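You operate a simulated robot arm through the tools that you are given. There is no shell and no other tool.

The job below is to be done with a simulated two-armed robot. You get a single attempt, and the scene is never put back.

Task
Twist both teal balls open and drop one in each trainer on the table.

Only the result counts: the job must be done as asked and must still hold three seconds after the hand-in. Knocking over, shifting, dropping, spilling or breaking anything else fails it.

Robot
Two 7-joint arms with fingered hands on one trunk that stands fixed in place. Base frame: the origin is at the foot of the trunk, x ahead of it, y to its left, z up; the work surface is at about z = 88. Readings come in cm, degrees, newtons and seconds.
The left shoulder is at [4.7, 12.5, 124.9], the right one opposite. With the tool pointing down near the work surface each hand reaches from about 38 to 78 cm from the base axis, measured 20 degrees to its own side. Payload 3.6 kg a hand.
The tool frame of a hand sits at the grasp point between the pads (the TCP): z along the fingers, y along the line on which they close. The tips reach 3 cm beyond it. The gripper opens to 10.4 cm. The gripper's body begins 3.5 cm behind the TCP. The gripper is a hand of 4 fingers: y runs from the thumb to the fingers, the wrist lies at [-1.5, -10.4, -17.8] in the tool frame.
Orientation is told as [roll, pitch, yaw] about the base's x, y, z axes, in that order, counted from this pose: with the fingers straight down and the wrist toward the robot, the tool's x, y and z point along [0, 1, 0], [1, 0, 0] and [0, 0, -1] of the base frame.

Tools
- The arms move only by the tool apply_moves. It takes "left_rows", "right_rows" or both (then of equal length, played together; a hand with none holds still); each is one flat list of numbers, 6 for each row, row after row: the shift along the tool's x, y, z in mm, then the turn, a rotation vector about the tool's x, y, z in degrees. In form: [x, y, z, ax, ay, az, x, y, z, ax, ay, az, ...]. A call has 1 to 20 rows; each row shifts and turns the commanded pose from where the row before left it, along the tool's axes as they then stand. A row lasts 0.2 s, in which the tool goes at most 5 cm and 8.6 degrees; a call with a longer step from one row to the next is refused whole. A pose out of reach is approached as far as the arm can. The call stops where the force on the tool passes 50 N (or 10 N more than at its start, if that is more) or the arm is blocked; 0.2 s more then pass. In this call time passes only in rows, and 0.2 s behind the last. The reply holds the time, the measured pose of the TCP, the force on the tool along the base axes, the opening and the grip force, in the units named above and with some noise, with the torque about the TCP (base axes, N m) and any sound that the robot's microphone picked up.
- Cameras (640 x 400 px; columns grow to the right, rows downward): "scene" is now at [13.67, 5.3, 141.19]; the picture's right is [0.57, -0.82, 0.00], its down [-0.26, -0.18, -0.95] and it looks along [0.78, 0.54, -0.32] (base axes); focal length 214 px, centre (320, 200). "left" rides on the left gripper at [-6.1, -9.2, -13.1] in its tool frame; the picture's right is [-0.81, -0.28, 0.52], its down [0.53, -0.71, 0.45] and it looks along [0.24, 0.64, 0.72] (tool axes); focal length 275 px, centre (320, 200). "right" rides on the right gripper at [6.1, -9.2, -13] in its tool frame; the picture's right is [-0.81, 0.28, -0.52], its down [-0.53, -0.71, 0.46] and it looks along [-0.24, 0.64, 0.72] (tool axes); focal length 275 px, centre (320, 200). There is no depth. A picture from a camera that has moved, and an enlarged one, comes with that camera's place and axes in the base frame and with its lens.
- grab_frame(camera): a new picture of that camera. It takes no simulated time.
- raise_lower(by): slides the trunk up (or, below 0, down) by that many cm; the arms and the scene camera ride with it, the base frame stays. It gives what a move gives, with no picture.
- move_fingers(index, middle, ring, thumb_bend, thumb_turn, hand): sets how far each is bent, from 0 (flat) to 100 (curled in); at 30 the hand is open as for a grip, at 70 the pads meet at the TCP. One left out holds its place. A second passes; each finger stops where it meets its share of the squeeze, and holds until it gets a number again. It is the only way to open and close the hand. It gives what a move gives, with no picture; readings hold the bend of each and the force on the fingers (four entries, about 0 where the hand has none), thumb and palm. thumb_turn goes from beside the hand (0) to across from the fingers (100), as for a grip.
- head_to(pan, tilt): turns the head with the scene camera to pan (to the left, within 80 degrees either way) and tilt (down, from -29 to 69), counted from straight ahead of the robot. It gives what a move gives.
- inspect(camera, box): a new picture of the part [left, top, right, bottom] of that camera's present view, enlarged. It takes no simulated time.
- sign_off(): hands the job in; it is judged then, once.

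Nothing tells you positions but the pictures and the camera data. Unless the task says otherwise, let go and move clear before handing in.

The tools are called after "Emit:" as name(argument=value, ...) on one line, values as JSON. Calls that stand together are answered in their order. apply_moves: Moves the arms, as the interface text tells. Its arguments: {"type":"object","properties":{"left_rows":{"type":"array"},"right_rows":{"type":"array"}},"required":[]} The other tools are called the same way: raise_lower (by) slides the trunk up or down; move_fingers (index, middle, ring, thumb_bend, thumb_turn, hand) moves the fingers one by one; head_to (pan, tilt) turns the head that bears the scene camera; grab_frame (camera) takes a picture; inspect (camera, box) takes an enlarged picture of a part of a camera's view; sign_off () hands the job in.

At the start:

```text
t: 0.0
left_tool_pos: [26.32, 32.97, 153.88]
left_tcp_rot: [0.0, -0.1, 0.2]
left_force: [0.5, -0.6, 0.3]
left_torque: [0.0, -0.01, -0.01]
left_opening: 10.38
left_grasp_force: 0.1
left_shape: jaw
left_bend: [30.0, 30.0, 30.0, 30.0, 98.0]
left_finger forces: [0.0, 0.0, 0.1, 0.0, 0.0, 0.0]
right_tool_pos: [42.11, 1.94, 147.37]
right_tcp_rot: [0.0, 0.1, -0.1]
right_force: [-0.1, -0.2, 0.6]
right_torque: [0.04, 0.04, 0.02]
right_opening: 10.36
right_grasp_force: 0.0
right_shape: jaw
right_bend: [30.0, 30.0, 30.0, 30.0, 98.0]
right_finger forces: [0.0, 0.0, 0.1, 0.0, 0.0, 0.0]
trunk travel left (down, up): [-47.5, 6.1]
head pan, tilt: [34.8, 18.5]
```

scene: 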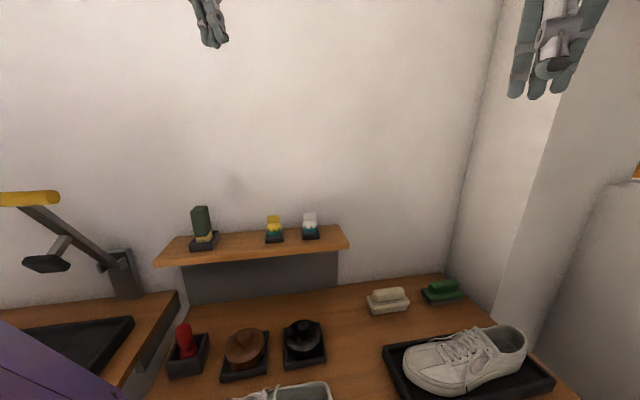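
right: 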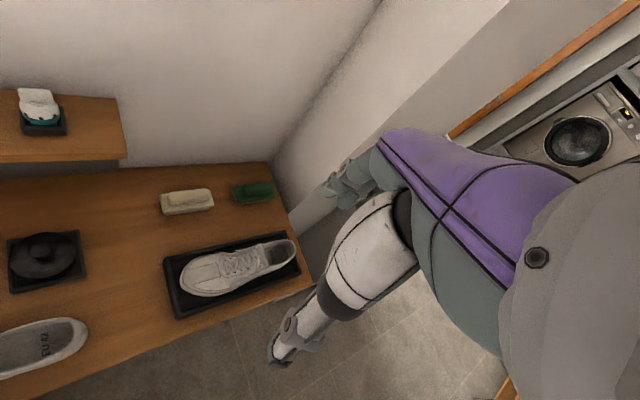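
left: 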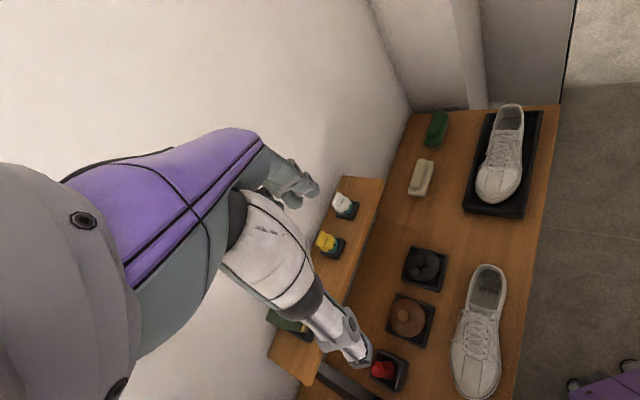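

I see a table with two white trainers, polish tins and brushes, and a small shelf with a dark green item and two items with teal on them. I'll look closer before moving anything.

Emit:
inspect(camera="scene", box=[150, 190, 350, 315])

Emit:
inspect(camera="left", box=[260, 170, 420, 270])

Emit:
inspect(camera="scene", box=[150, 275, 350, 400])

Emit:
inspect(camera="right", box=[0, 70, 160, 170])

Emit:
head_to(pan=40, tilt=50)

```text
3.20 times, centred on (250, 252) of scene
camera zoom: at [13.67, 5.3, 141.19], right [0.57, -0.82, 0.0], down [-0.26, -0.18, -0.95], along [0.78, 0.54, -0.32], focal length 686 px, centre (544, 32)
```

zoom: 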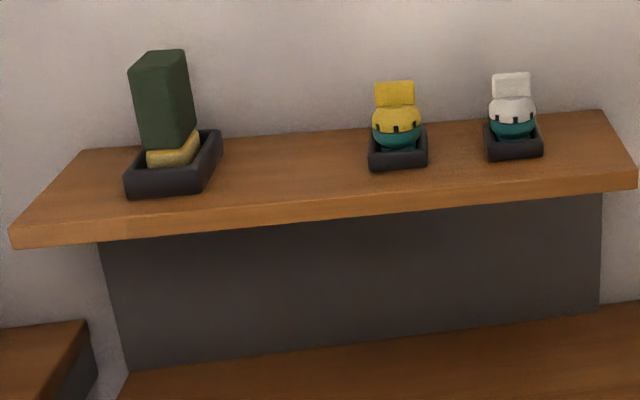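

```text
4.00 times, centred on (340, 220) of left
camera zoom: at [17.02, 26.77, 166.81], right [-0.27, -0.81, -0.52], down [-0.71, 0.53, -0.46], along [0.65, 0.24, -0.72], focal length 1101 px, centre (240, 120)
```

zoom: 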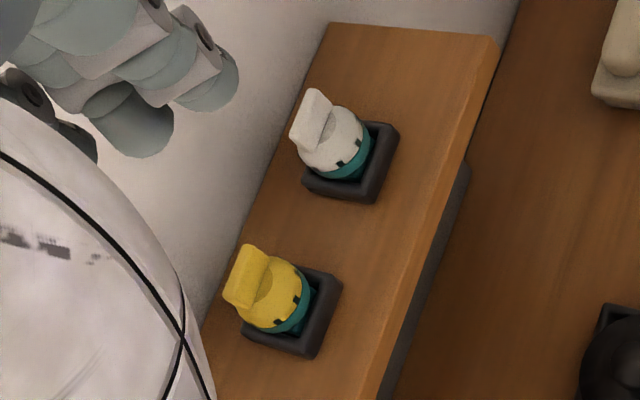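

```text
3.20 times, centred on (250, 338) of scene
camera zoom: at [13.67, 5.3, 141.19], right [0.57, -0.82, 0.0], down [-0.26, -0.18, -0.95], along [0.78, 0.54, -0.32], focal length 686 px, centre (544, -240)
```

zoom: 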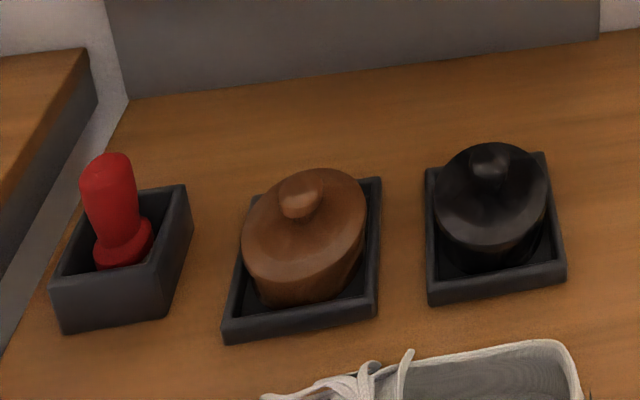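

```text
4.00 times, centred on (80, 120) of right
camera zoom: at [32.76, 8.17, 160.41], right [0.27, -0.81, 0.52], down [-0.71, -0.53, -0.46], along [0.64, -0.24, -0.72], focal length 1101 px, centre (1280, 520)
```

zoom: 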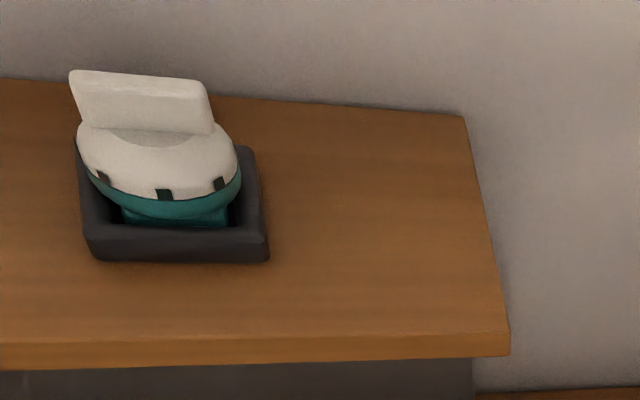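

```text
t: 1.0
left_tool_pos: [26.13, 33.03, 153.84]
left_tcp_rot: [-0.1, -0.1, 0.0]
left_force: [-0.1, 0.6, -0.2]
left_torque: [0.02, 0.02, -0.02]
left_opening: 10.35
left_grasp_force: 0.2
left_shape: jaw
left_bend: [30.0, 30.0, 30.0, 30.0, 98.0]
left_finger forces: [0.0, 0.0, 0.0, 0.0, 0.0, 0.1]
right_tool_pos: [41.96, 1.88, 147.46]
right_tcp_rot: [0.0, 0.0, -0.1]
right_force: [-0.5, 0.8, 0.9]
right_torque: [0.01, 0.03, 0.02]
right_opening: 10.34
right_grasp_force: 0.0
right_shape: jaw
right_bend: [30.0, 30.0, 30.0, 30.0, 98.0]
right_finger forces: [0.0, 0.1, 0.0, 0.0, 0.1, 0.0]
trunk travel left (down, up): [-47.5, 6.1]
head pan, tilt: [40.0, 50.0]
```

Emit:
grab_frame(camera="scene")

```text
taken
camera scene: at [11.92, 4.93, 136.4], right [0.64, -0.77, 0.0], down [-0.59, -0.49, -0.64], along [0.49, 0.41, -0.77], focal length 214 px, centre (320, 200)
```

scene: 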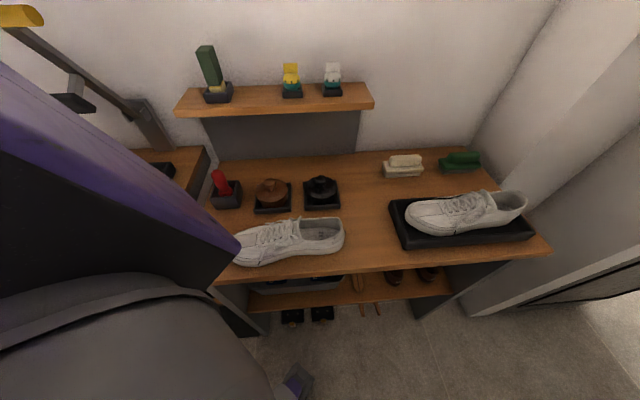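

The teal balls are the two on the shelf, one with a yellow cap and one with a white cap. I put them at about (49.6, 45.5, 115) and (57.5, 39, 115), with the wall about 6 cm behind. The trainers are near (33, 21) and (62, -7). I'll bring the left hand above the yellow one, turned to face the wall, and look closer.

Emit:
apply_moves(left_rows=[0, 0, 0, 0, 0, -7.5, 0, 0, 0, 0, 0, -7.5, 0, 0, 0, 0, 0, -7.5, 0, 0, 0, 0, 0, -7.5, 0, 0, 0, 0, 0, -7.5, 0, 0, 0, 0, 0, -7.5, -7.6, 22, 22, 0, 0, 0, -7.6, 22, 22, 0, 0, 0, -7.6, 22, 22, 0, 0, 0, -7.6, 22, 22, 0, 0, 0, -7.6, 22, 22, 0, 0, 0, -7.6, 22, 22, 0, 0, 0, -7.6, 22, 22, 0, 0, 0, -7.6, 22, 22, 0, 0, 0, -7.6, 22, 22, 0, 0, 0, -7.6, 22, 22, 0, 0, 0])

Emit:
grab_frame(camera="left")

Emit:
grab_frame(camera="scene")

```text
t: 4.4
left_tool_pos: [47.37, 43.11, 131.97]
left_tcp_rot: [-0.1, 0.0, 45.1]
left_force: [0.7, -0.3, -0.1]
left_torque: [0.04, 0.03, -0.03]
left_opening: 10.36
left_grasp_force: 0.0
left_shape: jaw
left_bend: [30.0, 30.0, 30.0, 30.0, 98.0]
left_finger forces: [0.0, 0.0, 0.1, 0.0, 0.0, 0.1]
right_tool_pos: [42.04, 1.93, 147.38]
right_tcp_rot: [0.1, 0.1, -0.1]
right_force: [0.8, -1.0, -0.8]
right_torque: [-0.02, -0.01, -0.01]
right_opening: 10.36
right_grasp_force: 0.0
right_shape: jaw
right_bend: [30.0, 30.0, 30.0, 30.0, 98.0]
right_finger forces: [0.0, 0.0, 0.0, 0.0, 0.0, 0.0]
trunk travel left (down, up): [-47.5, 6.1]
head pan, tilt: [40.0, 50.0]
```

```text
taken
camera left: at [45.25, 32.29, 144.85], right [0.38, -0.77, -0.52], down [-0.88, -0.13, -0.46], along [0.28, 0.63, -0.72], focal length 275 px, centre (320, 200)
```

left: 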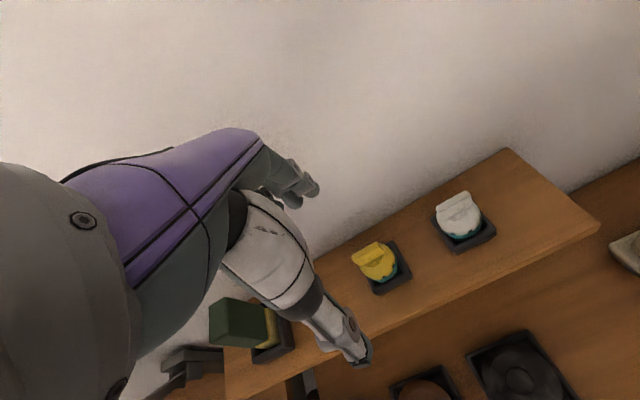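

```text
taken
camera scene: at [12.01, 4.95, 136.37], right [0.64, -0.77, 0.0], down [-0.59, -0.49, -0.64], along [0.49, 0.41, -0.77], focal length 214 px, centre (320, 200)
```

scene: 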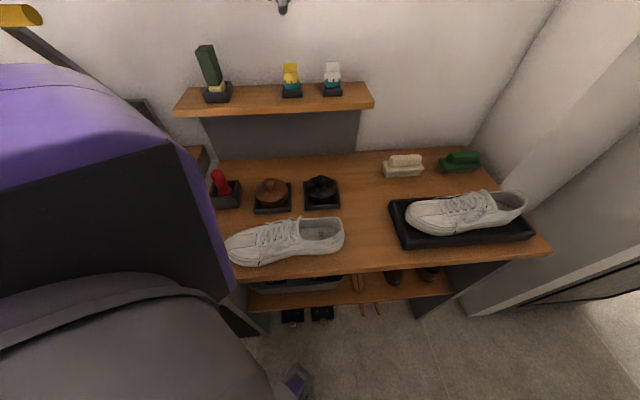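

The left hand hovers about 16 cm above the yellow ball. I'll enlarge both balls to see how they sit and twist.

Emit:
inspect(camera="left", box=[330, 220, 430, 302])

Emit:
inspect(camera="left", box=[410, 170, 510, 260])

Emit:
inspect(camera="scene", box=[260, 50, 360, 112])

Emit:
inspect(camera="scene", box=[220, 180, 380, 280])

Emit:
inspect(camera="scene", box=[380, 160, 560, 272])

```text
4.88 times, centred on (380, 261) of left
camera zoom: at [45.25, 32.29, 144.85], right [0.38, -0.77, -0.52], down [-0.88, -0.13, -0.46], along [0.28, 0.63, -0.72], focal length 1343 px, centre (27, -98)
```

zoom: 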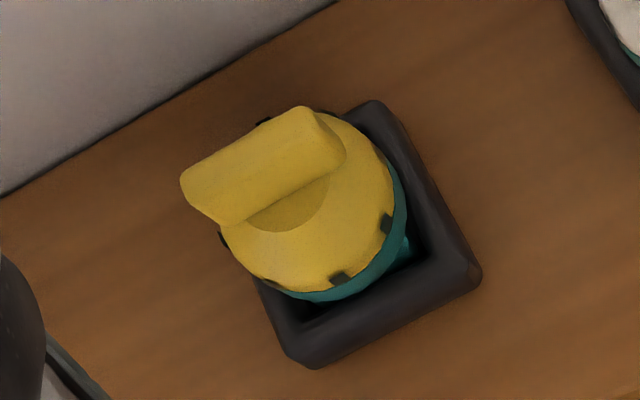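

```text
4.44 times, centred on (460, 215) of left
camera zoom: at [45.25, 32.29, 144.85], right [0.38, -0.77, -0.52], down [-0.88, -0.13, -0.46], along [0.28, 0.63, -0.72], focal length 1224 px, centre (-302, 133)
```

zoom: 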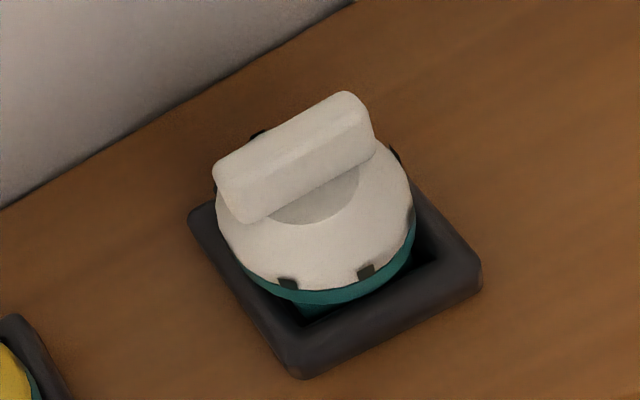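

```text
6.40 times, centred on (310, 81) of scene
camera zoom: at [12.01, 4.95, 136.37], right [0.64, -0.77, 0.0], down [-0.59, -0.49, -0.64], along [0.49, 0.41, -0.77], focal length 1373 px, centre (384, 962)
```

zoom: 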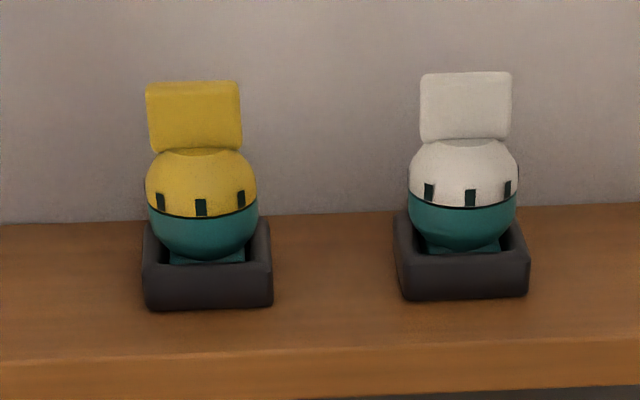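

```text
4.00 times, centred on (300, 230) of scene
camera zoom: at [12.01, 4.95, 136.37], right [0.64, -0.77, 0.0], down [-0.59, -0.49, -0.64], along [0.49, 0.41, -0.77], focal length 858 px, centre (400, 80)
```

zoom: 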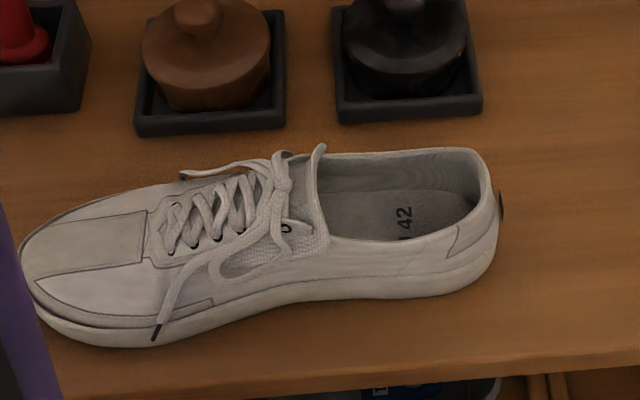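

```text
3.56 times, centred on (470, 216) of scene
camera zoom: at [12.01, 4.95, 136.37], right [0.64, -0.77, 0.0], down [-0.59, -0.49, -0.64], along [0.49, 0.41, -0.77], focal length 763 px, centre (-213, 143)
```

zoom: 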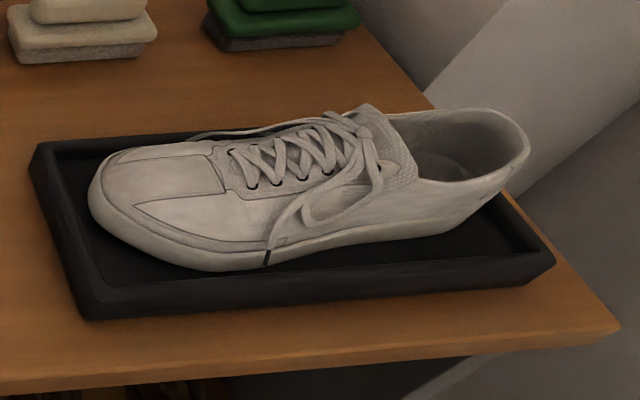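

The caps have a flat tab lying along the shelf, and a square foot sits in each tray. The yellow tab is near (50.4, 45.8) with its top at z 118.9. I'll narrow the fingers and move over it, staying above, to check the alignment.

Emit:
move_fingers(hand="left", index=52, middle=52, ring=52, thumb_bend=52)

Emit:
apply_moves(left_rows=[-1, 13, 20, 0, 0, 0, -1, 13, 20, 0, 0, 0, 0, 13, 20, 0, 0, 0])

Emit:
grab_frame(camera="left")

Emit:
head_to(pan=40, tilt=25)

Emit:
inspect(camera="scene", box=[200, 80, 440, 230])

```text
t: 5.4
left_tool_pos: [47.28, 43.05, 132.03]
left_tcp_rot: [-0.2, 0.0, 45.1]
left_force: [-0.4, 0.1, -1.0]
left_torque: [-0.01, 0.02, 0.02]
left_opening: 4.72
left_grasp_force: 0.1
left_shape: fingers
left_bend: [52.0, 52.0, 52.0, 52.0, 98.0]
left_finger forces: [0.1, 0.1, 0.1, 0.1, 0.0, 0.0]
right_tool_pos: [42.01, 1.94, 147.46]
right_tcp_rot: [0.0, 0.0, -0.2]
right_force: [0.1, -0.3, 0.3]
right_torque: [-0.04, -0.01, 0.02]
right_opening: 10.36
right_grasp_force: 0.1
right_shape: jaw
right_bend: [30.0, 30.0, 30.0, 30.0, 98.0]
right_finger forces: [0.0, 0.1, 0.1, 0.1, 0.0, 0.0]
trunk travel left (down, up): [-47.5, 6.1]
head pan, tilt: [40.0, 50.0]
```

```text
t: 6.2
left_tool_pos: [50.17, 45.7, 125.92]
left_tcp_rot: [-0.1, 0.0, 45.1]
left_force: [0.3, 0.3, -0.3]
left_torque: [-0.04, 0.0, -0.03]
left_opening: 4.75
left_grasp_force: 0.1
left_shape: fingers
left_bend: [52.0, 52.0, 52.0, 52.0, 98.0]
left_finger forces: [0.0, 0.1, 0.0, 0.0, 0.1, 0.0]
right_tool_pos: [42.05, 2.01, 147.37]
right_tcp_rot: [0.1, -0.1, -0.1]
right_force: [-1.2, 0.5, -0.2]
right_torque: [-0.01, 0.02, 0.01]
right_opening: 10.37
right_grasp_force: 0.0
right_shape: jaw
right_bend: [30.0, 30.0, 30.0, 30.0, 98.0]
right_finger forces: [0.0, 0.0, 0.1, 0.1, 0.0, 0.0]
trunk travel left (down, up): [-47.5, 6.1]
head pan, tilt: [40.0, 50.0]
```

```text
taken
camera left: at [48.1, 34.92, 138.83], right [0.38, -0.77, -0.52], down [-0.88, -0.13, -0.46], along [0.28, 0.63, -0.72], focal length 275 px, centre (320, 200)
```

left: 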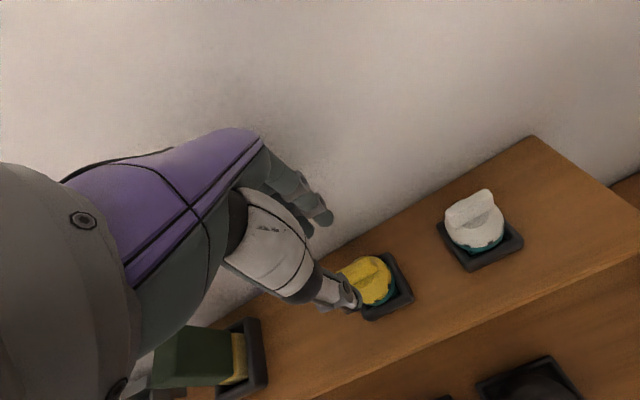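

```text
t: 7.1
left_tool_pos: [50.2, 45.63, 125.95]
left_tcp_rot: [0.0, 0.0, 45.1]
left_force: [0.1, 0.5, -0.8]
left_torque: [0.05, 0.01, 0.01]
left_opening: 4.74
left_grasp_force: 0.1
left_shape: fingers
left_bend: [52.0, 52.0, 52.0, 52.0, 98.0]
left_finger forces: [0.0, 0.1, 0.0, 0.1, 0.0, 0.1]
right_tool_pos: [41.94, 1.96, 147.44]
right_tcp_rot: [0.1, 0.0, -0.1]
right_force: [0.7, 0.1, -0.6]
right_torque: [-0.03, 0.05, 0.01]
right_opening: 10.37
right_grasp_force: 0.1
right_shape: jaw
right_bend: [30.0, 30.0, 30.0, 30.0, 98.0]
right_finger forces: [0.0, 0.0, 0.1, 0.1, 0.0, 0.0]
trunk travel left (down, up): [-47.5, 6.1]
head pan, tilt: [40.0, 25.0]
```

```text
2.67 times, centred on (320, 155) of scene
camera zoom: at [13.08, 5.91, 140.13], right [0.64, -0.77, 0.0], down [-0.32, -0.27, -0.91], along [0.69, 0.58, -0.42], focal length 572 px, centre (320, 320)
```

zoom: 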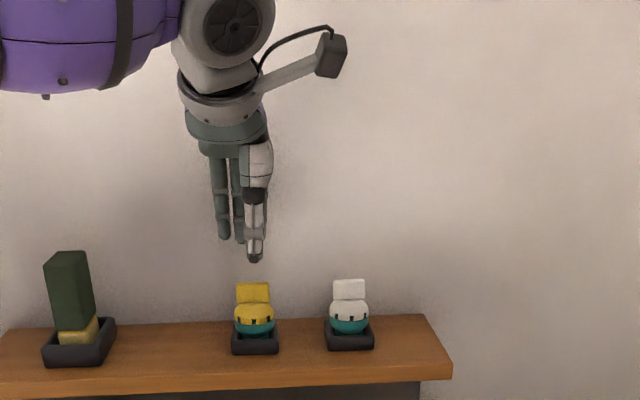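

Emit:
inspect(camera="scene", box=[265, 120, 345, 170])

Emit:
inspect(camera="left", box=[260, 160, 440, 330])

Emit:
inspect(camera="right", box=[0, 0, 200, 125])

```text
8.00 times, centred on (305, 145) of scene
camera zoom: at [13.08, 5.91, 140.13], right [0.64, -0.77, 0.0], down [-0.32, -0.27, -0.91], along [0.69, 0.58, -0.42], focal length 1716 px, centre (440, 640)
```

zoom: 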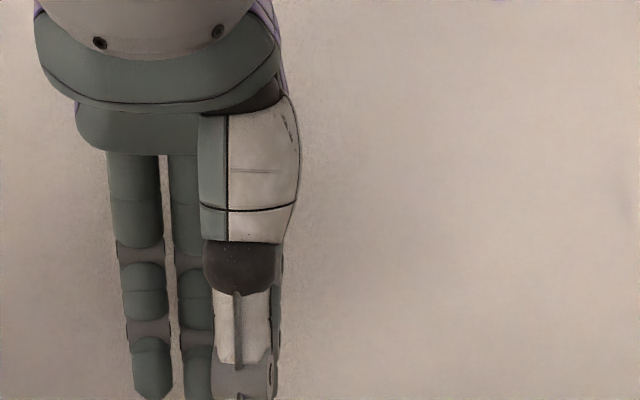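

```text
2.35 times, centred on (350, 245) of left
camera zoom: at [48.06, 34.88, 138.88], right [0.38, -0.77, -0.52], down [-0.88, -0.13, -0.46], along [0.28, 0.63, -0.72], focal length 648 px, centre (249, 94)
```

zoom: 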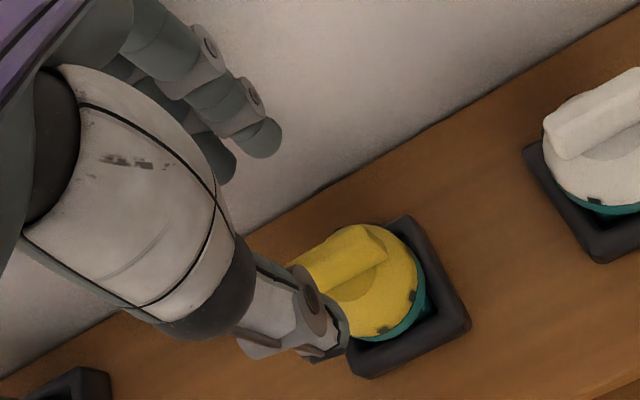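

```text
3.20 times, centred on (100, 62) of right
camera zoom: at [32.77, 8.18, 160.41], right [0.27, -0.81, 0.52], down [-0.71, -0.53, -0.46], along [0.64, -0.24, -0.72], focal length 881 px, centre (1024, 640)
```

zoom: 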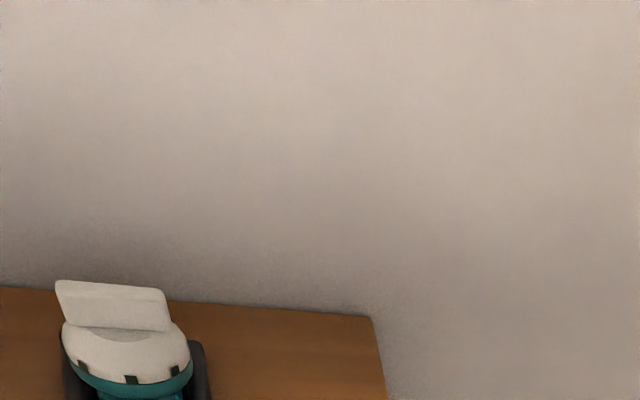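

Emit:
inspect(camera="left", box=[330, 245, 400, 295])

Emit:
inspect(camera="left", box=[430, 180, 510, 240])

Emit:
inspect(camera="scene", box=[270, 175, 360, 225])

```text
8.00 times, centred on (365, 270) of left
camera zoom: at [48.06, 34.88, 138.88], right [0.38, -0.77, -0.52], down [-0.88, -0.13, -0.46], along [0.28, 0.63, -0.72], focal length 2202 px, centre (-40, -360)
```

zoom: 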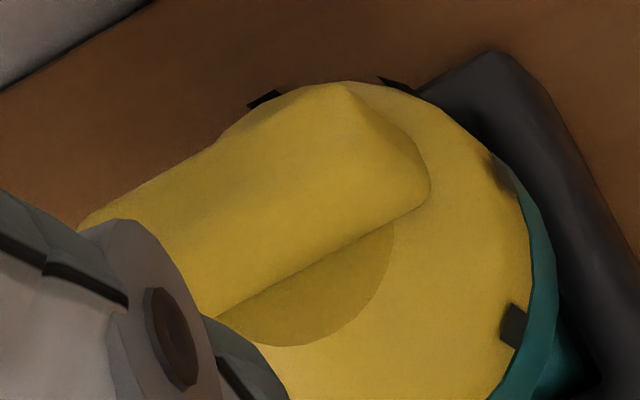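

```text
6.67 times, centred on (470, 210) of left
camera zoom: at [48.06, 34.88, 138.88], right [0.38, -0.77, -0.52], down [-0.88, -0.13, -0.46], along [0.28, 0.63, -0.72], focal length 1835 px, centre (-680, 133)
```

zoom: 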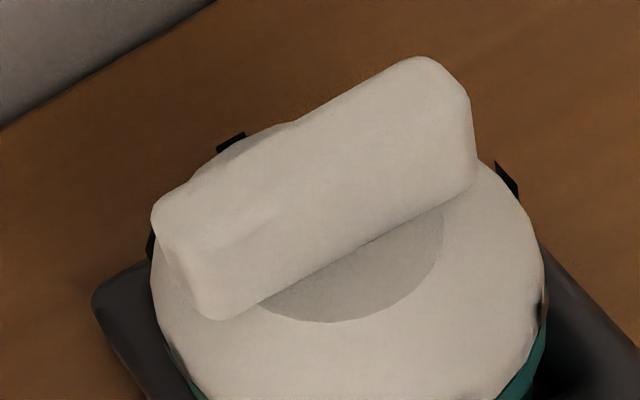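

```text
7.11 times, centred on (315, 200) of scene
camera zoom: at [13.08, 5.91, 140.13], right [0.64, -0.77, 0.0], down [-0.32, -0.27, -0.91], along [0.69, 0.58, -0.42], focal length 1525 px, centre (356, 200)
```

zoom: 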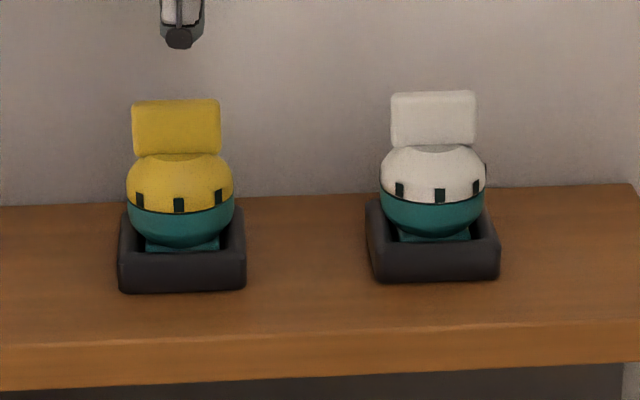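

The tab centre is at about n = 68.1 cm towards the wall and s = 3.2 cm along the shelf, so the hand is well aligned. I'll descend most of the way and check.

Emit:
apply_moves(left_rows=[0, 1, 14, 0, 0, 0, 0, 1, 14, 0, 0, 0, 0, 1, 14, 0, 0, 0])

Emit:
inspect(camera="scene", box=[270, 150, 360, 225])

Emit:
inspect(camera="left", box=[280, 180, 420, 320])

```text
t: 7.9
left_tool_pos: [50.26, 45.88, 121.78]
left_tcp_rot: [0.0, 0.0, 45.1]
left_force: [0.3, 0.0, -0.6]
left_torque: [0.02, 0.01, 0.02]
left_opening: 4.73
left_grasp_force: 0.0
left_shape: fingers
left_bend: [52.0, 52.0, 52.0, 52.0, 98.0]
left_finger forces: [0.0, 0.1, 0.0, 0.1, 0.0, 0.1]
right_tool_pos: [41.9, 1.92, 147.43]
right_tcp_rot: [0.0, -0.1, -0.2]
right_force: [-0.2, -0.1, 0.2]
right_torque: [-0.04, 0.0, 0.03]
right_opening: 10.37
right_grasp_force: 0.1
right_shape: jaw
right_bend: [30.0, 30.0, 30.0, 30.0, 98.0]
right_finger forces: [0.0, 0.1, 0.1, 0.0, 0.0, 0.1]
trunk travel left (down, up): [-47.5, 6.1]
head pan, tilt: [40.0, 25.0]
```

```text
5.33 times, centred on (315, 188) of scene
camera zoom: at [13.08, 5.92, 140.14], right [0.64, -0.77, 0.0], down [-0.32, -0.27, -0.91], along [0.69, 0.58, -0.42], focal length 1144 px, centre (347, 267)
```

zoom: 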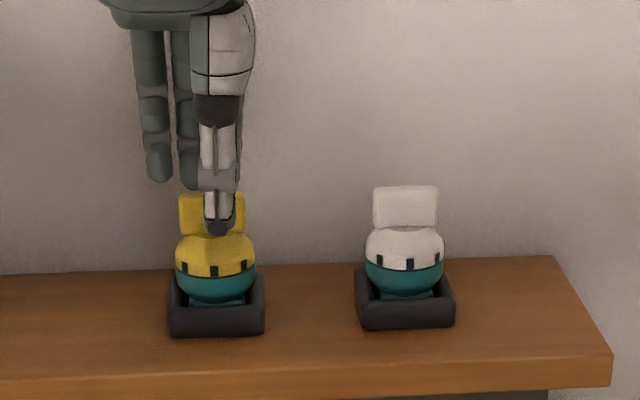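

```text
2.86 times, centred on (350, 250) of left
camera zoom: at [48.14, 35.06, 134.68], right [0.38, -0.77, -0.52], down [-0.88, -0.13, -0.46], along [0.28, 0.63, -0.72], focal length 786 px, centre (234, 57)
```

zoom: 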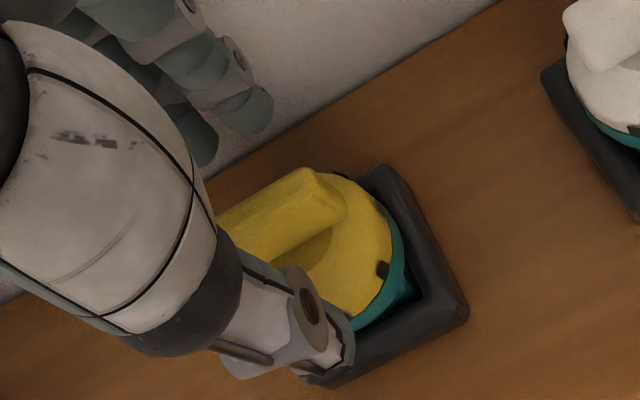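

The fingertips straddle the tab, about level with the thumb tip. I'll go down the last 1.4 cm and close gently.

Emit:
apply_moves(left_rows=[0, 0, 7, 0, 0, 0, 0, 0, 7, 0, 0, 0])

Emit:
move_fingers(hand="left", index=64, middle=64, thumb_bend=64)

Emit:
inspect(camera="scene", box=[270, 150, 360, 225])

Emit:
inspect(camera="left", box=[280, 180, 420, 320])

```text
t: 8.5
left_tool_pos: [50.25, 45.89, 120.36]
left_tcp_rot: [-0.1, 0.0, 45.1]
left_force: [0.1, 0.0, 0.5]
left_torque: [-0.01, 0.01, -0.01]
left_opening: 4.77
left_grasp_force: 0.0
left_shape: fingers
left_bend: [52.0, 52.0, 52.0, 52.0, 98.0]
left_finger forces: [0.0, 0.0, 0.0, 0.1, 0.1, 0.0]
right_tool_pos: [42.04, 1.93, 147.28]
right_tcp_rot: [0.1, 0.0, 0.0]
right_force: [-0.6, -0.5, 0.4]
right_torque: [0.02, -0.02, -0.06]
right_opening: 10.37
right_grasp_force: 0.1
right_shape: jaw
right_bend: [30.0, 30.0, 30.0, 30.0, 98.0]
right_finger forces: [0.1, 0.0, 0.0, 0.0, 0.0, 0.0]
trunk travel left (down, up): [-47.5, 6.1]
head pan, tilt: [40.0, 25.0]
```

```text
t: 9.5
left_tool_pos: [50.28, 45.87, 120.3]
left_tcp_rot: [-0.1, 0.0, 45.1]
left_force: [0.3, 0.2, 0.0]
left_torque: [0.01, 0.0, 0.0]
left_opening: 1.65
left_grasp_force: 0.3
left_shape: fingers
left_bend: [64.0, 64.0, 52.0, 64.0, 98.0]
left_finger forces: [0.1, 0.8, 0.1, 0.0, 0.0, 0.1]
right_tool_pos: [42.0, 1.92, 147.34]
right_tcp_rot: [0.0, 0.0, -0.2]
right_force: [-0.5, -1.0, -0.2]
right_torque: [-0.02, 0.0, 0.01]
right_opening: 10.35
right_grasp_force: 0.1
right_shape: jaw
right_bend: [30.0, 30.0, 30.0, 30.0, 98.0]
right_finger forces: [0.0, 0.1, 0.0, 0.0, 0.0, 0.0]
trunk travel left (down, up): [-47.5, 6.1]
head pan, tilt: [40.0, 25.0]
```

```text
5.33 times, centred on (315, 188) of scene
camera zoom: at [13.07, 5.9, 140.14], right [0.64, -0.77, 0.0], down [-0.32, -0.27, -0.91], along [0.69, 0.58, -0.42], focal length 1144 px, centre (347, 267)
```

zoom: 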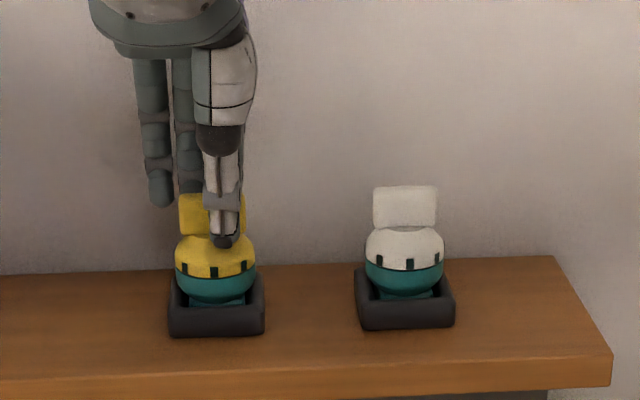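

```text
2.86 times, centred on (350, 250) of left
camera zoom: at [48.13, 35.06, 133.27], right [0.38, -0.77, -0.52], down [-0.88, -0.13, -0.46], along [0.28, 0.63, -0.72], focal length 786 px, centre (234, 57)
```

zoom: 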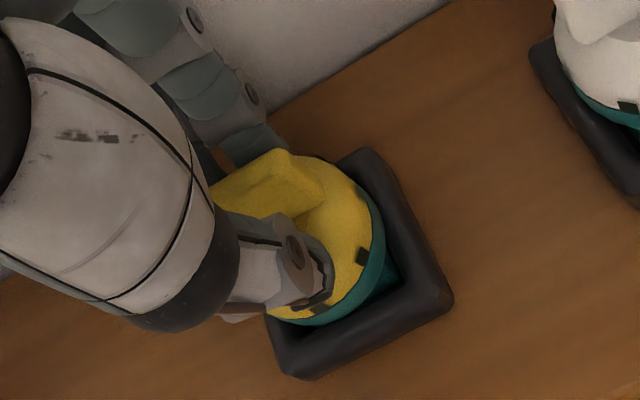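

Emit:
apply_moves(left_rows=[0, 2, 0, 0, 0, 0])

Emit:
move_fingers(hand="left", index=67, middle=67, thumb_bend=67)

Emit:
inspect(camera="scene", box=[270, 150, 360, 225])

Emit:
inspect(camera="left", box=[280, 180, 420, 320])

```text
t: 9.9
left_tool_pos: [50.41, 45.98, 120.41]
left_tcp_rot: [-0.2, 0.1, 45.1]
left_force: [-0.2, 0.3, -0.9]
left_torque: [-0.01, 0.03, -0.04]
left_opening: 1.65
left_grasp_force: 0.0
left_shape: fingers
left_bend: [64.0, 64.0, 52.0, 64.0, 98.0]
left_finger forces: [0.0, 0.0, 0.0, 0.0, 0.0, 0.1]
right_tool_pos: [42.12, 2.0, 147.35]
right_tcp_rot: [0.1, 0.1, -0.1]
right_force: [-0.5, 0.2, 0.3]
right_torque: [0.02, 0.0, 0.01]
right_opening: 10.36
right_grasp_force: 0.1
right_shape: jaw
right_bend: [30.0, 30.0, 30.0, 30.0, 98.0]
right_finger forces: [0.1, 0.1, 0.0, 0.0, 0.1, 0.0]
trunk travel left (down, up): [-47.5, 6.1]
head pan, tilt: [40.0, 25.0]
```

```text
t: 10.9
left_tool_pos: [50.48, 46.02, 120.4]
left_tcp_rot: [-0.1, 0.0, 45.1]
left_force: [0.7, 0.5, 0.4]
left_torque: [0.02, -0.02, -0.02]
left_opening: 0.89
left_grasp_force: 0.7
left_shape: fingers
left_bend: [67.0, 67.0, 52.0, 67.0, 98.0]
left_finger forces: [0.1, 1.0, 0.1, 0.1, 0.0, 0.0]
right_tool_pos: [41.96, 2.01, 147.38]
right_tcp_rot: [0.0, 0.0, -0.1]
right_force: [0.5, -1.0, -0.4]
right_torque: [-0.03, 0.0, -0.01]
right_opening: 10.38
right_grasp_force: 0.2
right_shape: jaw
right_bend: [30.0, 30.0, 30.0, 30.0, 98.0]
right_finger forces: [0.1, 0.1, 0.0, 0.1, 0.0, 0.0]
trunk travel left (down, up): [-47.5, 6.1]
head pan, tilt: [40.0, 25.0]
```

```text
5.33 times, centred on (315, 188) of scene
camera zoom: at [13.07, 5.9, 140.14], right [0.64, -0.77, 0.0], down [-0.32, -0.27, -0.91], along [0.69, 0.58, -0.42], focal length 1144 px, centre (347, 267)
```

zoom: 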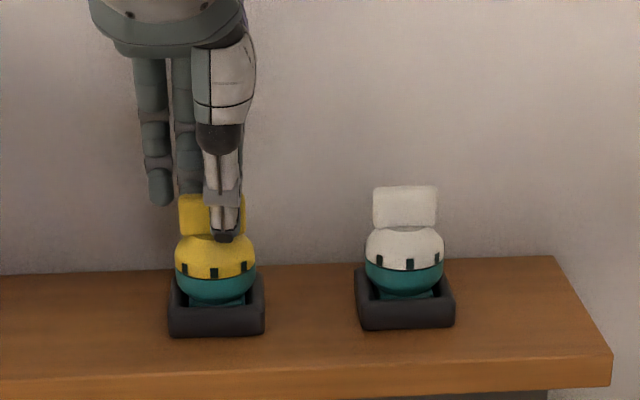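

```text
2.86 times, centred on (350, 250) of left
camera zoom: at [48.26, 35.22, 133.25], right [0.38, -0.77, -0.52], down [-0.88, -0.13, -0.46], along [0.28, 0.63, -0.72], focal length 786 px, centre (234, 57)
```

zoom: 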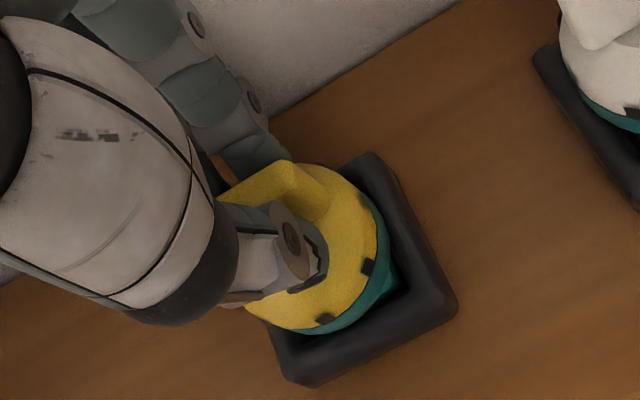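

Emit:
move_fingers(hand="left", index=70, middle=69, thumb_bend=70)

Emit:
inspect(camera="scene", box=[270, 150, 360, 225])

Emit:
inspect(camera="left", box=[280, 180, 420, 320])

```text
t: 11.9
left_tool_pos: [50.59, 46.15, 120.42]
left_tcp_rot: [-0.2, 0.0, 45.1]
left_force: [0.8, 0.7, 0.7]
left_torque: [0.0, 0.03, -0.01]
left_opening: 0.66
left_grasp_force: 1.6
left_shape: fingers
left_bend: [68.0, 68.0, 52.0, 68.0, 97.0]
left_finger forces: [1.4, 0.5, 0.0, 0.0, 1.7, 0.0]
right_tool_pos: [41.82, 2.04, 147.43]
right_tcp_rot: [0.2, 0.0, -0.1]
right_force: [0.4, 0.1, -0.3]
right_torque: [0.0, -0.03, 0.02]
right_opening: 10.38
right_grasp_force: 0.0
right_shape: jaw
right_bend: [30.0, 30.0, 30.0, 30.0, 98.0]
right_finger forces: [0.0, 0.1, 0.0, 0.0, 0.0, 0.0]
trunk travel left (down, up): [-47.5, 6.1]
head pan, tilt: [40.0, 25.0]
```

```text
5.33 times, centred on (315, 188) of scene
camera zoom: at [13.08, 5.9, 140.14], right [0.64, -0.77, 0.0], down [-0.32, -0.27, -0.91], along [0.69, 0.58, -0.42], focal length 1144 px, centre (347, 267)
```

zoom: 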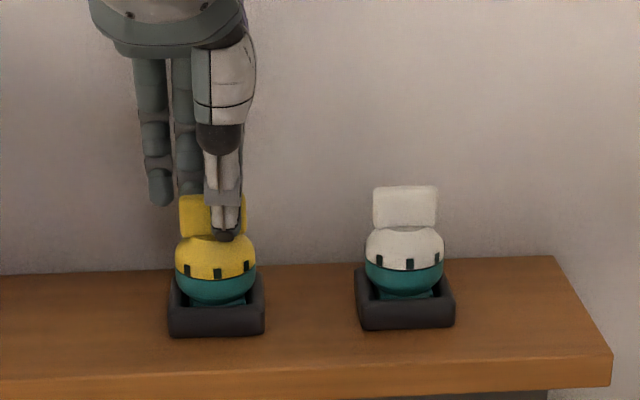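

```text
2.86 times, centred on (350, 250) of left
camera zoom: at [48.27, 35.22, 133.24], right [0.38, -0.77, -0.52], down [-0.88, -0.13, -0.46], along [0.28, 0.63, -0.72], focal length 786 px, centre (234, 57)
```

zoom: 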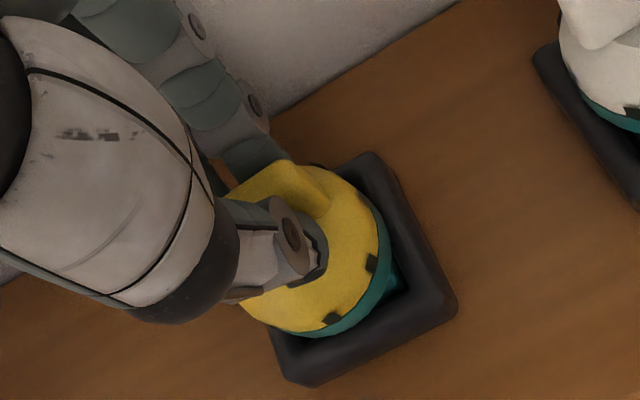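

The grip has closed on the tab with light force, and the cap already turned a few degrees counter-clockwise. I'll firm up the grip.

Emit:
move_fingers(hand="left", index=76, middle=76, thumb_bend=76)

Emit:
inspect(camera="scene", box=[270, 150, 360, 225])

Emit:
inspect(camera="left", box=[280, 180, 420, 320])

```text
t: 12.9
left_tool_pos: [50.33, 46.02, 120.28]
left_tcp_rot: [0.0, -0.2, 45.2]
left_force: [-0.3, 0.1, -0.2]
left_torque: [-0.01, -0.01, 0.01]
left_opening: 0.46
left_grasp_force: 11.7
left_shape: fingers
left_bend: [73.0, 75.0, 52.0, 69.0, 95.0]
left_finger forces: [9.0, 2.7, 0.0, 0.1, 11.0, 0.0]
right_tool_pos: [41.93, 1.93, 147.43]
right_tcp_rot: [0.1, -0.1, 0.0]
right_force: [-0.6, -0.1, -0.9]
right_torque: [0.0, -0.03, -0.05]
right_opening: 10.38
right_grasp_force: 0.1
right_shape: jaw
right_bend: [30.0, 30.0, 30.0, 30.0, 98.0]
right_finger forces: [0.0, 0.0, 0.0, 0.0, 0.0, 0.1]
trunk travel left (down, up): [-47.5, 6.1]
head pan, tilt: [40.0, 25.0]
```

```text
5.33 times, centred on (315, 188) of scene
camera zoom: at [13.08, 5.9, 140.14], right [0.64, -0.77, 0.0], down [-0.32, -0.27, -0.91], along [0.69, 0.58, -0.42], focal length 1144 px, centre (347, 267)
```

zoom: 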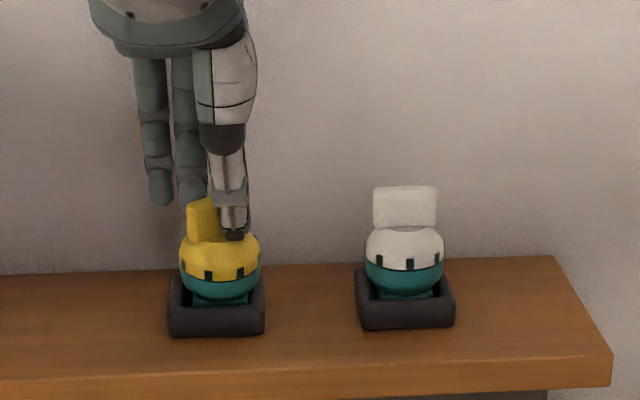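

```text
2.86 times, centred on (350, 250) of left
camera zoom: at [48.27, 35.22, 133.24], right [0.38, -0.77, -0.52], down [-0.88, -0.13, -0.46], along [0.28, 0.63, -0.72], focal length 786 px, centre (234, 57)
```

zoom: 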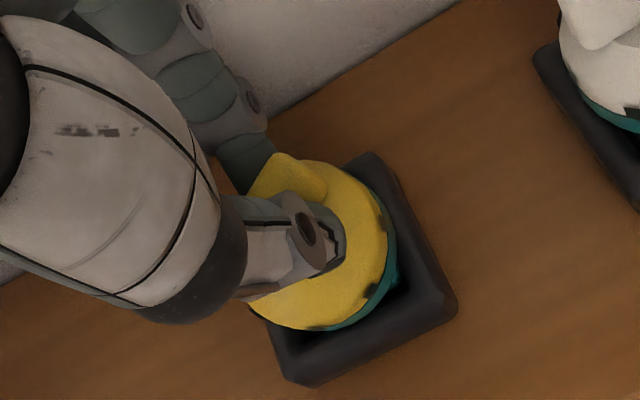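

The middle finger pushed the tab off square and turned the cap about 28° counter-clockwise. I'll open up, check the ball's state, and regrip with index and thumb only.

Emit:
move_fingers(hand="left", index=58, middle=40, ring=40, thumb_bend=58, thumb_turn=98)

Emit:
inspect(camera="scene", box=[270, 150, 360, 225])

Emit:
inspect(camera="left", box=[280, 180, 420, 320])

```text
t: 13.9
left_tool_pos: [50.4, 46.01, 120.32]
left_tcp_rot: [-0.2, 0.0, 45.1]
left_force: [0.4, -0.5, 0.8]
left_torque: [-0.03, -0.03, -0.02]
left_opening: 3.35
left_grasp_force: 0.1
left_shape: fingers
left_bend: [57.0, 40.0, 40.0, 57.0, 99.0]
left_finger forces: [0.0, 0.0, 0.0, 0.0, 0.0, 0.1]
right_tool_pos: [41.98, 1.96, 147.36]
right_tcp_rot: [0.1, 0.0, -0.1]
right_force: [0.1, 0.0, 0.3]
right_torque: [0.02, 0.0, -0.01]
right_opening: 10.38
right_grasp_force: 0.1
right_shape: jaw
right_bend: [30.0, 30.0, 30.0, 30.0, 98.0]
right_finger forces: [0.0, 0.1, 0.0, 0.1, 0.1, 0.1]
trunk travel left (down, up): [-47.5, 6.1]
head pan, tilt: [40.0, 25.0]
```

```text
5.33 times, centred on (315, 188) of scene
camera zoom: at [13.07, 5.9, 140.14], right [0.64, -0.77, 0.0], down [-0.32, -0.27, -0.91], along [0.69, 0.58, -0.42], focal length 1144 px, centre (347, 267)
```

zoom: 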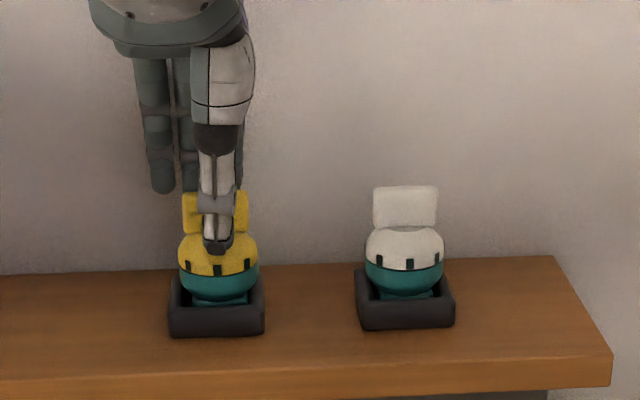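

```text
2.86 times, centred on (350, 250) of left
camera zoom: at [48.27, 35.22, 133.24], right [0.38, -0.77, -0.52], down [-0.88, -0.13, -0.46], along [0.28, 0.63, -0.72], focal length 786 px, centre (234, 57)
```

zoom: 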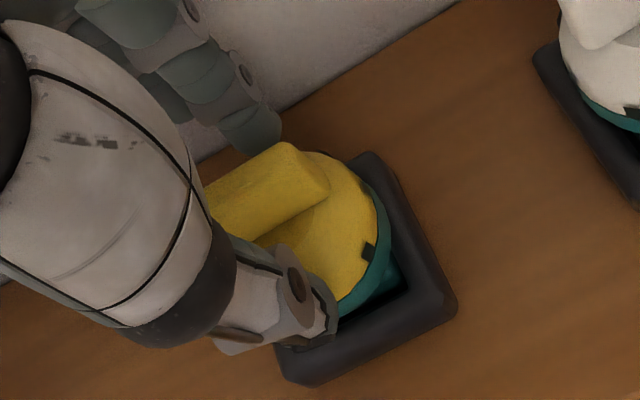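

The cap sprang back to its start, so there is a detent or a slack fit. The thumb lines up with the tab centre, so I'll pinch with just index and thumb.

Emit:
move_fingers(hand="left", index=69, thumb_bend=69)

Emit:
move_fingers(hand="left", index=75, thumb_bend=75)

Emit:
inspect(camera="scene", box=[270, 150, 360, 225])

Emit:
inspect(camera="left", box=[280, 180, 420, 320])

```text
t: 14.9
left_tool_pos: [50.49, 46.01, 120.21]
left_tcp_rot: [0.0, 0.0, 45.1]
left_force: [-0.1, 0.1, 0.0]
left_torque: [-0.01, 0.03, 0.0]
left_opening: 0.7
left_grasp_force: 1.1
left_shape: fingers
left_bend: [67.0, 40.0, 40.0, 68.0, 100.0]
left_finger forces: [0.8, 0.0, 0.0, 0.1, 1.0, 0.0]
right_tool_pos: [41.95, 1.89, 147.46]
right_tcp_rot: [0.1, 0.1, -0.2]
right_force: [-0.1, 0.2, 0.1]
right_torque: [0.03, 0.0, -0.03]
right_opening: 10.38
right_grasp_force: 0.1
right_shape: jaw
right_bend: [30.0, 30.0, 30.0, 30.0, 98.0]
right_finger forces: [0.0, 0.0, 0.1, 0.0, 0.0, 0.1]
trunk travel left (down, up): [-47.5, 6.1]
head pan, tilt: [40.0, 25.0]
```

```text
t: 15.9
left_tool_pos: [50.38, 45.98, 120.36]
left_tcp_rot: [-0.2, 0.0, 45.1]
left_force: [0.5, 0.1, 0.4]
left_torque: [0.02, 0.02, 0.01]
left_opening: 0.42
left_grasp_force: 7.5
left_shape: fingers
left_bend: [72.0, 40.0, 40.0, 71.0, 100.0]
left_finger forces: [8.1, 0.0, 0.1, 0.0, 7.5, 0.0]
right_tool_pos: [42.04, 2.05, 147.25]
right_tcp_rot: [0.1, 0.1, -0.1]
right_force: [-0.8, -0.2, 0.4]
right_torque: [0.02, -0.03, -0.04]
right_opening: 10.36
right_grasp_force: 0.1
right_shape: jaw
right_bend: [30.0, 30.0, 30.0, 30.0, 98.0]
right_finger forces: [0.0, 0.0, 0.1, 0.0, 0.0, 0.0]
trunk travel left (down, up): [-47.5, 6.1]
head pan, tilt: [40.0, 25.0]
```

```text
5.33 times, centred on (315, 188) of scene
camera zoom: at [13.07, 5.91, 140.14], right [0.64, -0.77, 0.0], down [-0.32, -0.27, -0.91], along [0.69, 0.58, -0.42], focal length 1144 px, centre (347, 267)
```

zoom: 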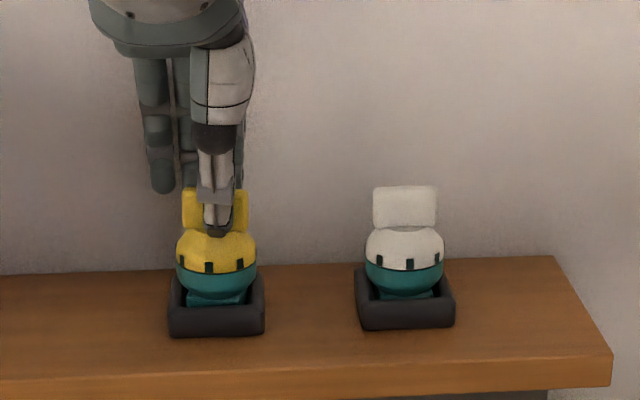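

```text
2.86 times, centred on (350, 250) of left
camera zoom: at [48.27, 35.22, 133.24], right [0.38, -0.77, -0.52], down [-0.88, -0.13, -0.46], along [0.28, 0.63, -0.72], focal length 786 px, centre (234, 57)
```

zoom: 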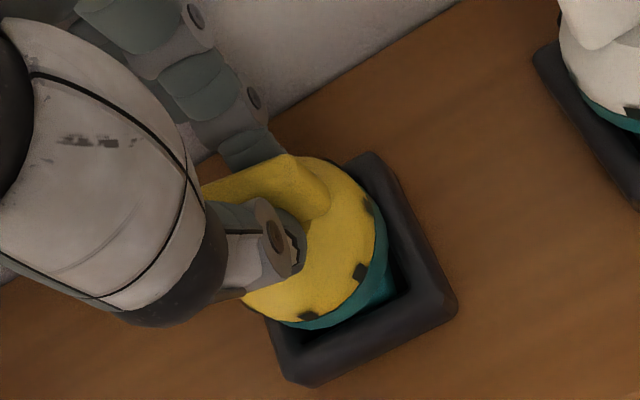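

The grip is 7.5 N with the tab roughly square. I'll twist 20° counter-clockwise and check the torque, sound and picture.

Emit:
apply_moves(left_rows=[0, 0, 0, 0, 0, -5, 0, 0, 0, 0, 0, -5, 0, 0, 0, 0, 0, -5, 0, 0, 0, 0, 0, -5])

Emit:
inspect(camera="scene", box=[270, 150, 360, 225])

Emit:
inspect(camera="left", box=[280, 180, 420, 320])

```text
t: 16.9
left_tool_pos: [50.43, 45.96, 120.21]
left_tcp_rot: [-0.1, 0.0, 65.0]
left_force: [-0.2, 0.1, 0.0]
left_torque: [0.0, 0.02, -0.05]
left_opening: 0.41
left_grasp_force: 8.1
left_shape: fingers
left_bend: [72.0, 40.0, 40.0, 71.0, 100.0]
left_finger forces: [8.4, 0.1, 0.1, 0.0, 7.7, 0.0]
right_tool_pos: [42.07, 1.88, 147.41]
right_tcp_rot: [0.2, 0.0, -0.1]
right_force: [1.0, 1.0, -0.8]
right_torque: [0.0, 0.01, 0.02]
right_opening: 10.38
right_grasp_force: 0.0
right_shape: jaw
right_bend: [30.0, 30.0, 30.0, 30.0, 98.0]
right_finger forces: [0.1, 0.1, 0.0, 0.0, 0.0, 0.0]
trunk travel left (down, up): [-47.5, 6.1]
head pan, tilt: [40.0, 25.0]
```

```text
5.33 times, centred on (315, 188) of scene
camera zoom: at [13.1, 5.89, 140.14], right [0.64, -0.77, 0.0], down [-0.32, -0.27, -0.91], along [0.69, 0.58, -0.42], focal length 1144 px, centre (347, 267)
```

zoom: 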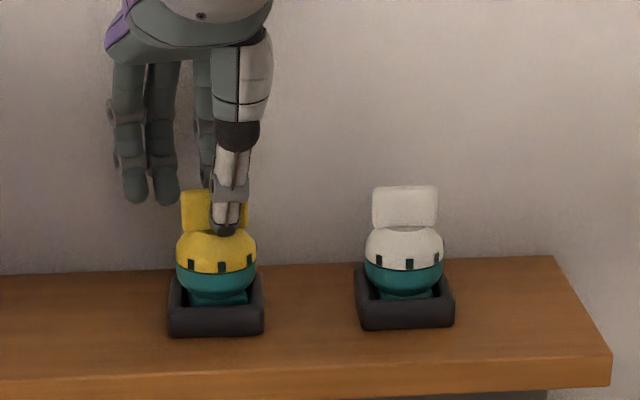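

```text
2.86 times, centred on (350, 250) of left
camera zoom: at [52.16, 35.09, 133.24], right [0.62, -0.59, -0.52], down [-0.78, -0.42, -0.46], along [0.05, 0.69, -0.73], focal length 786 px, centre (234, 57)
```

zoom: 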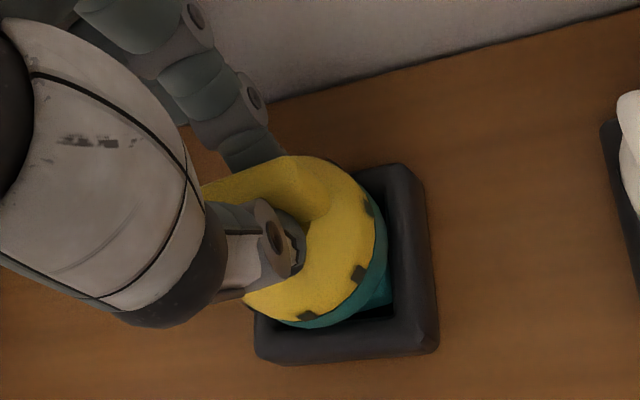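

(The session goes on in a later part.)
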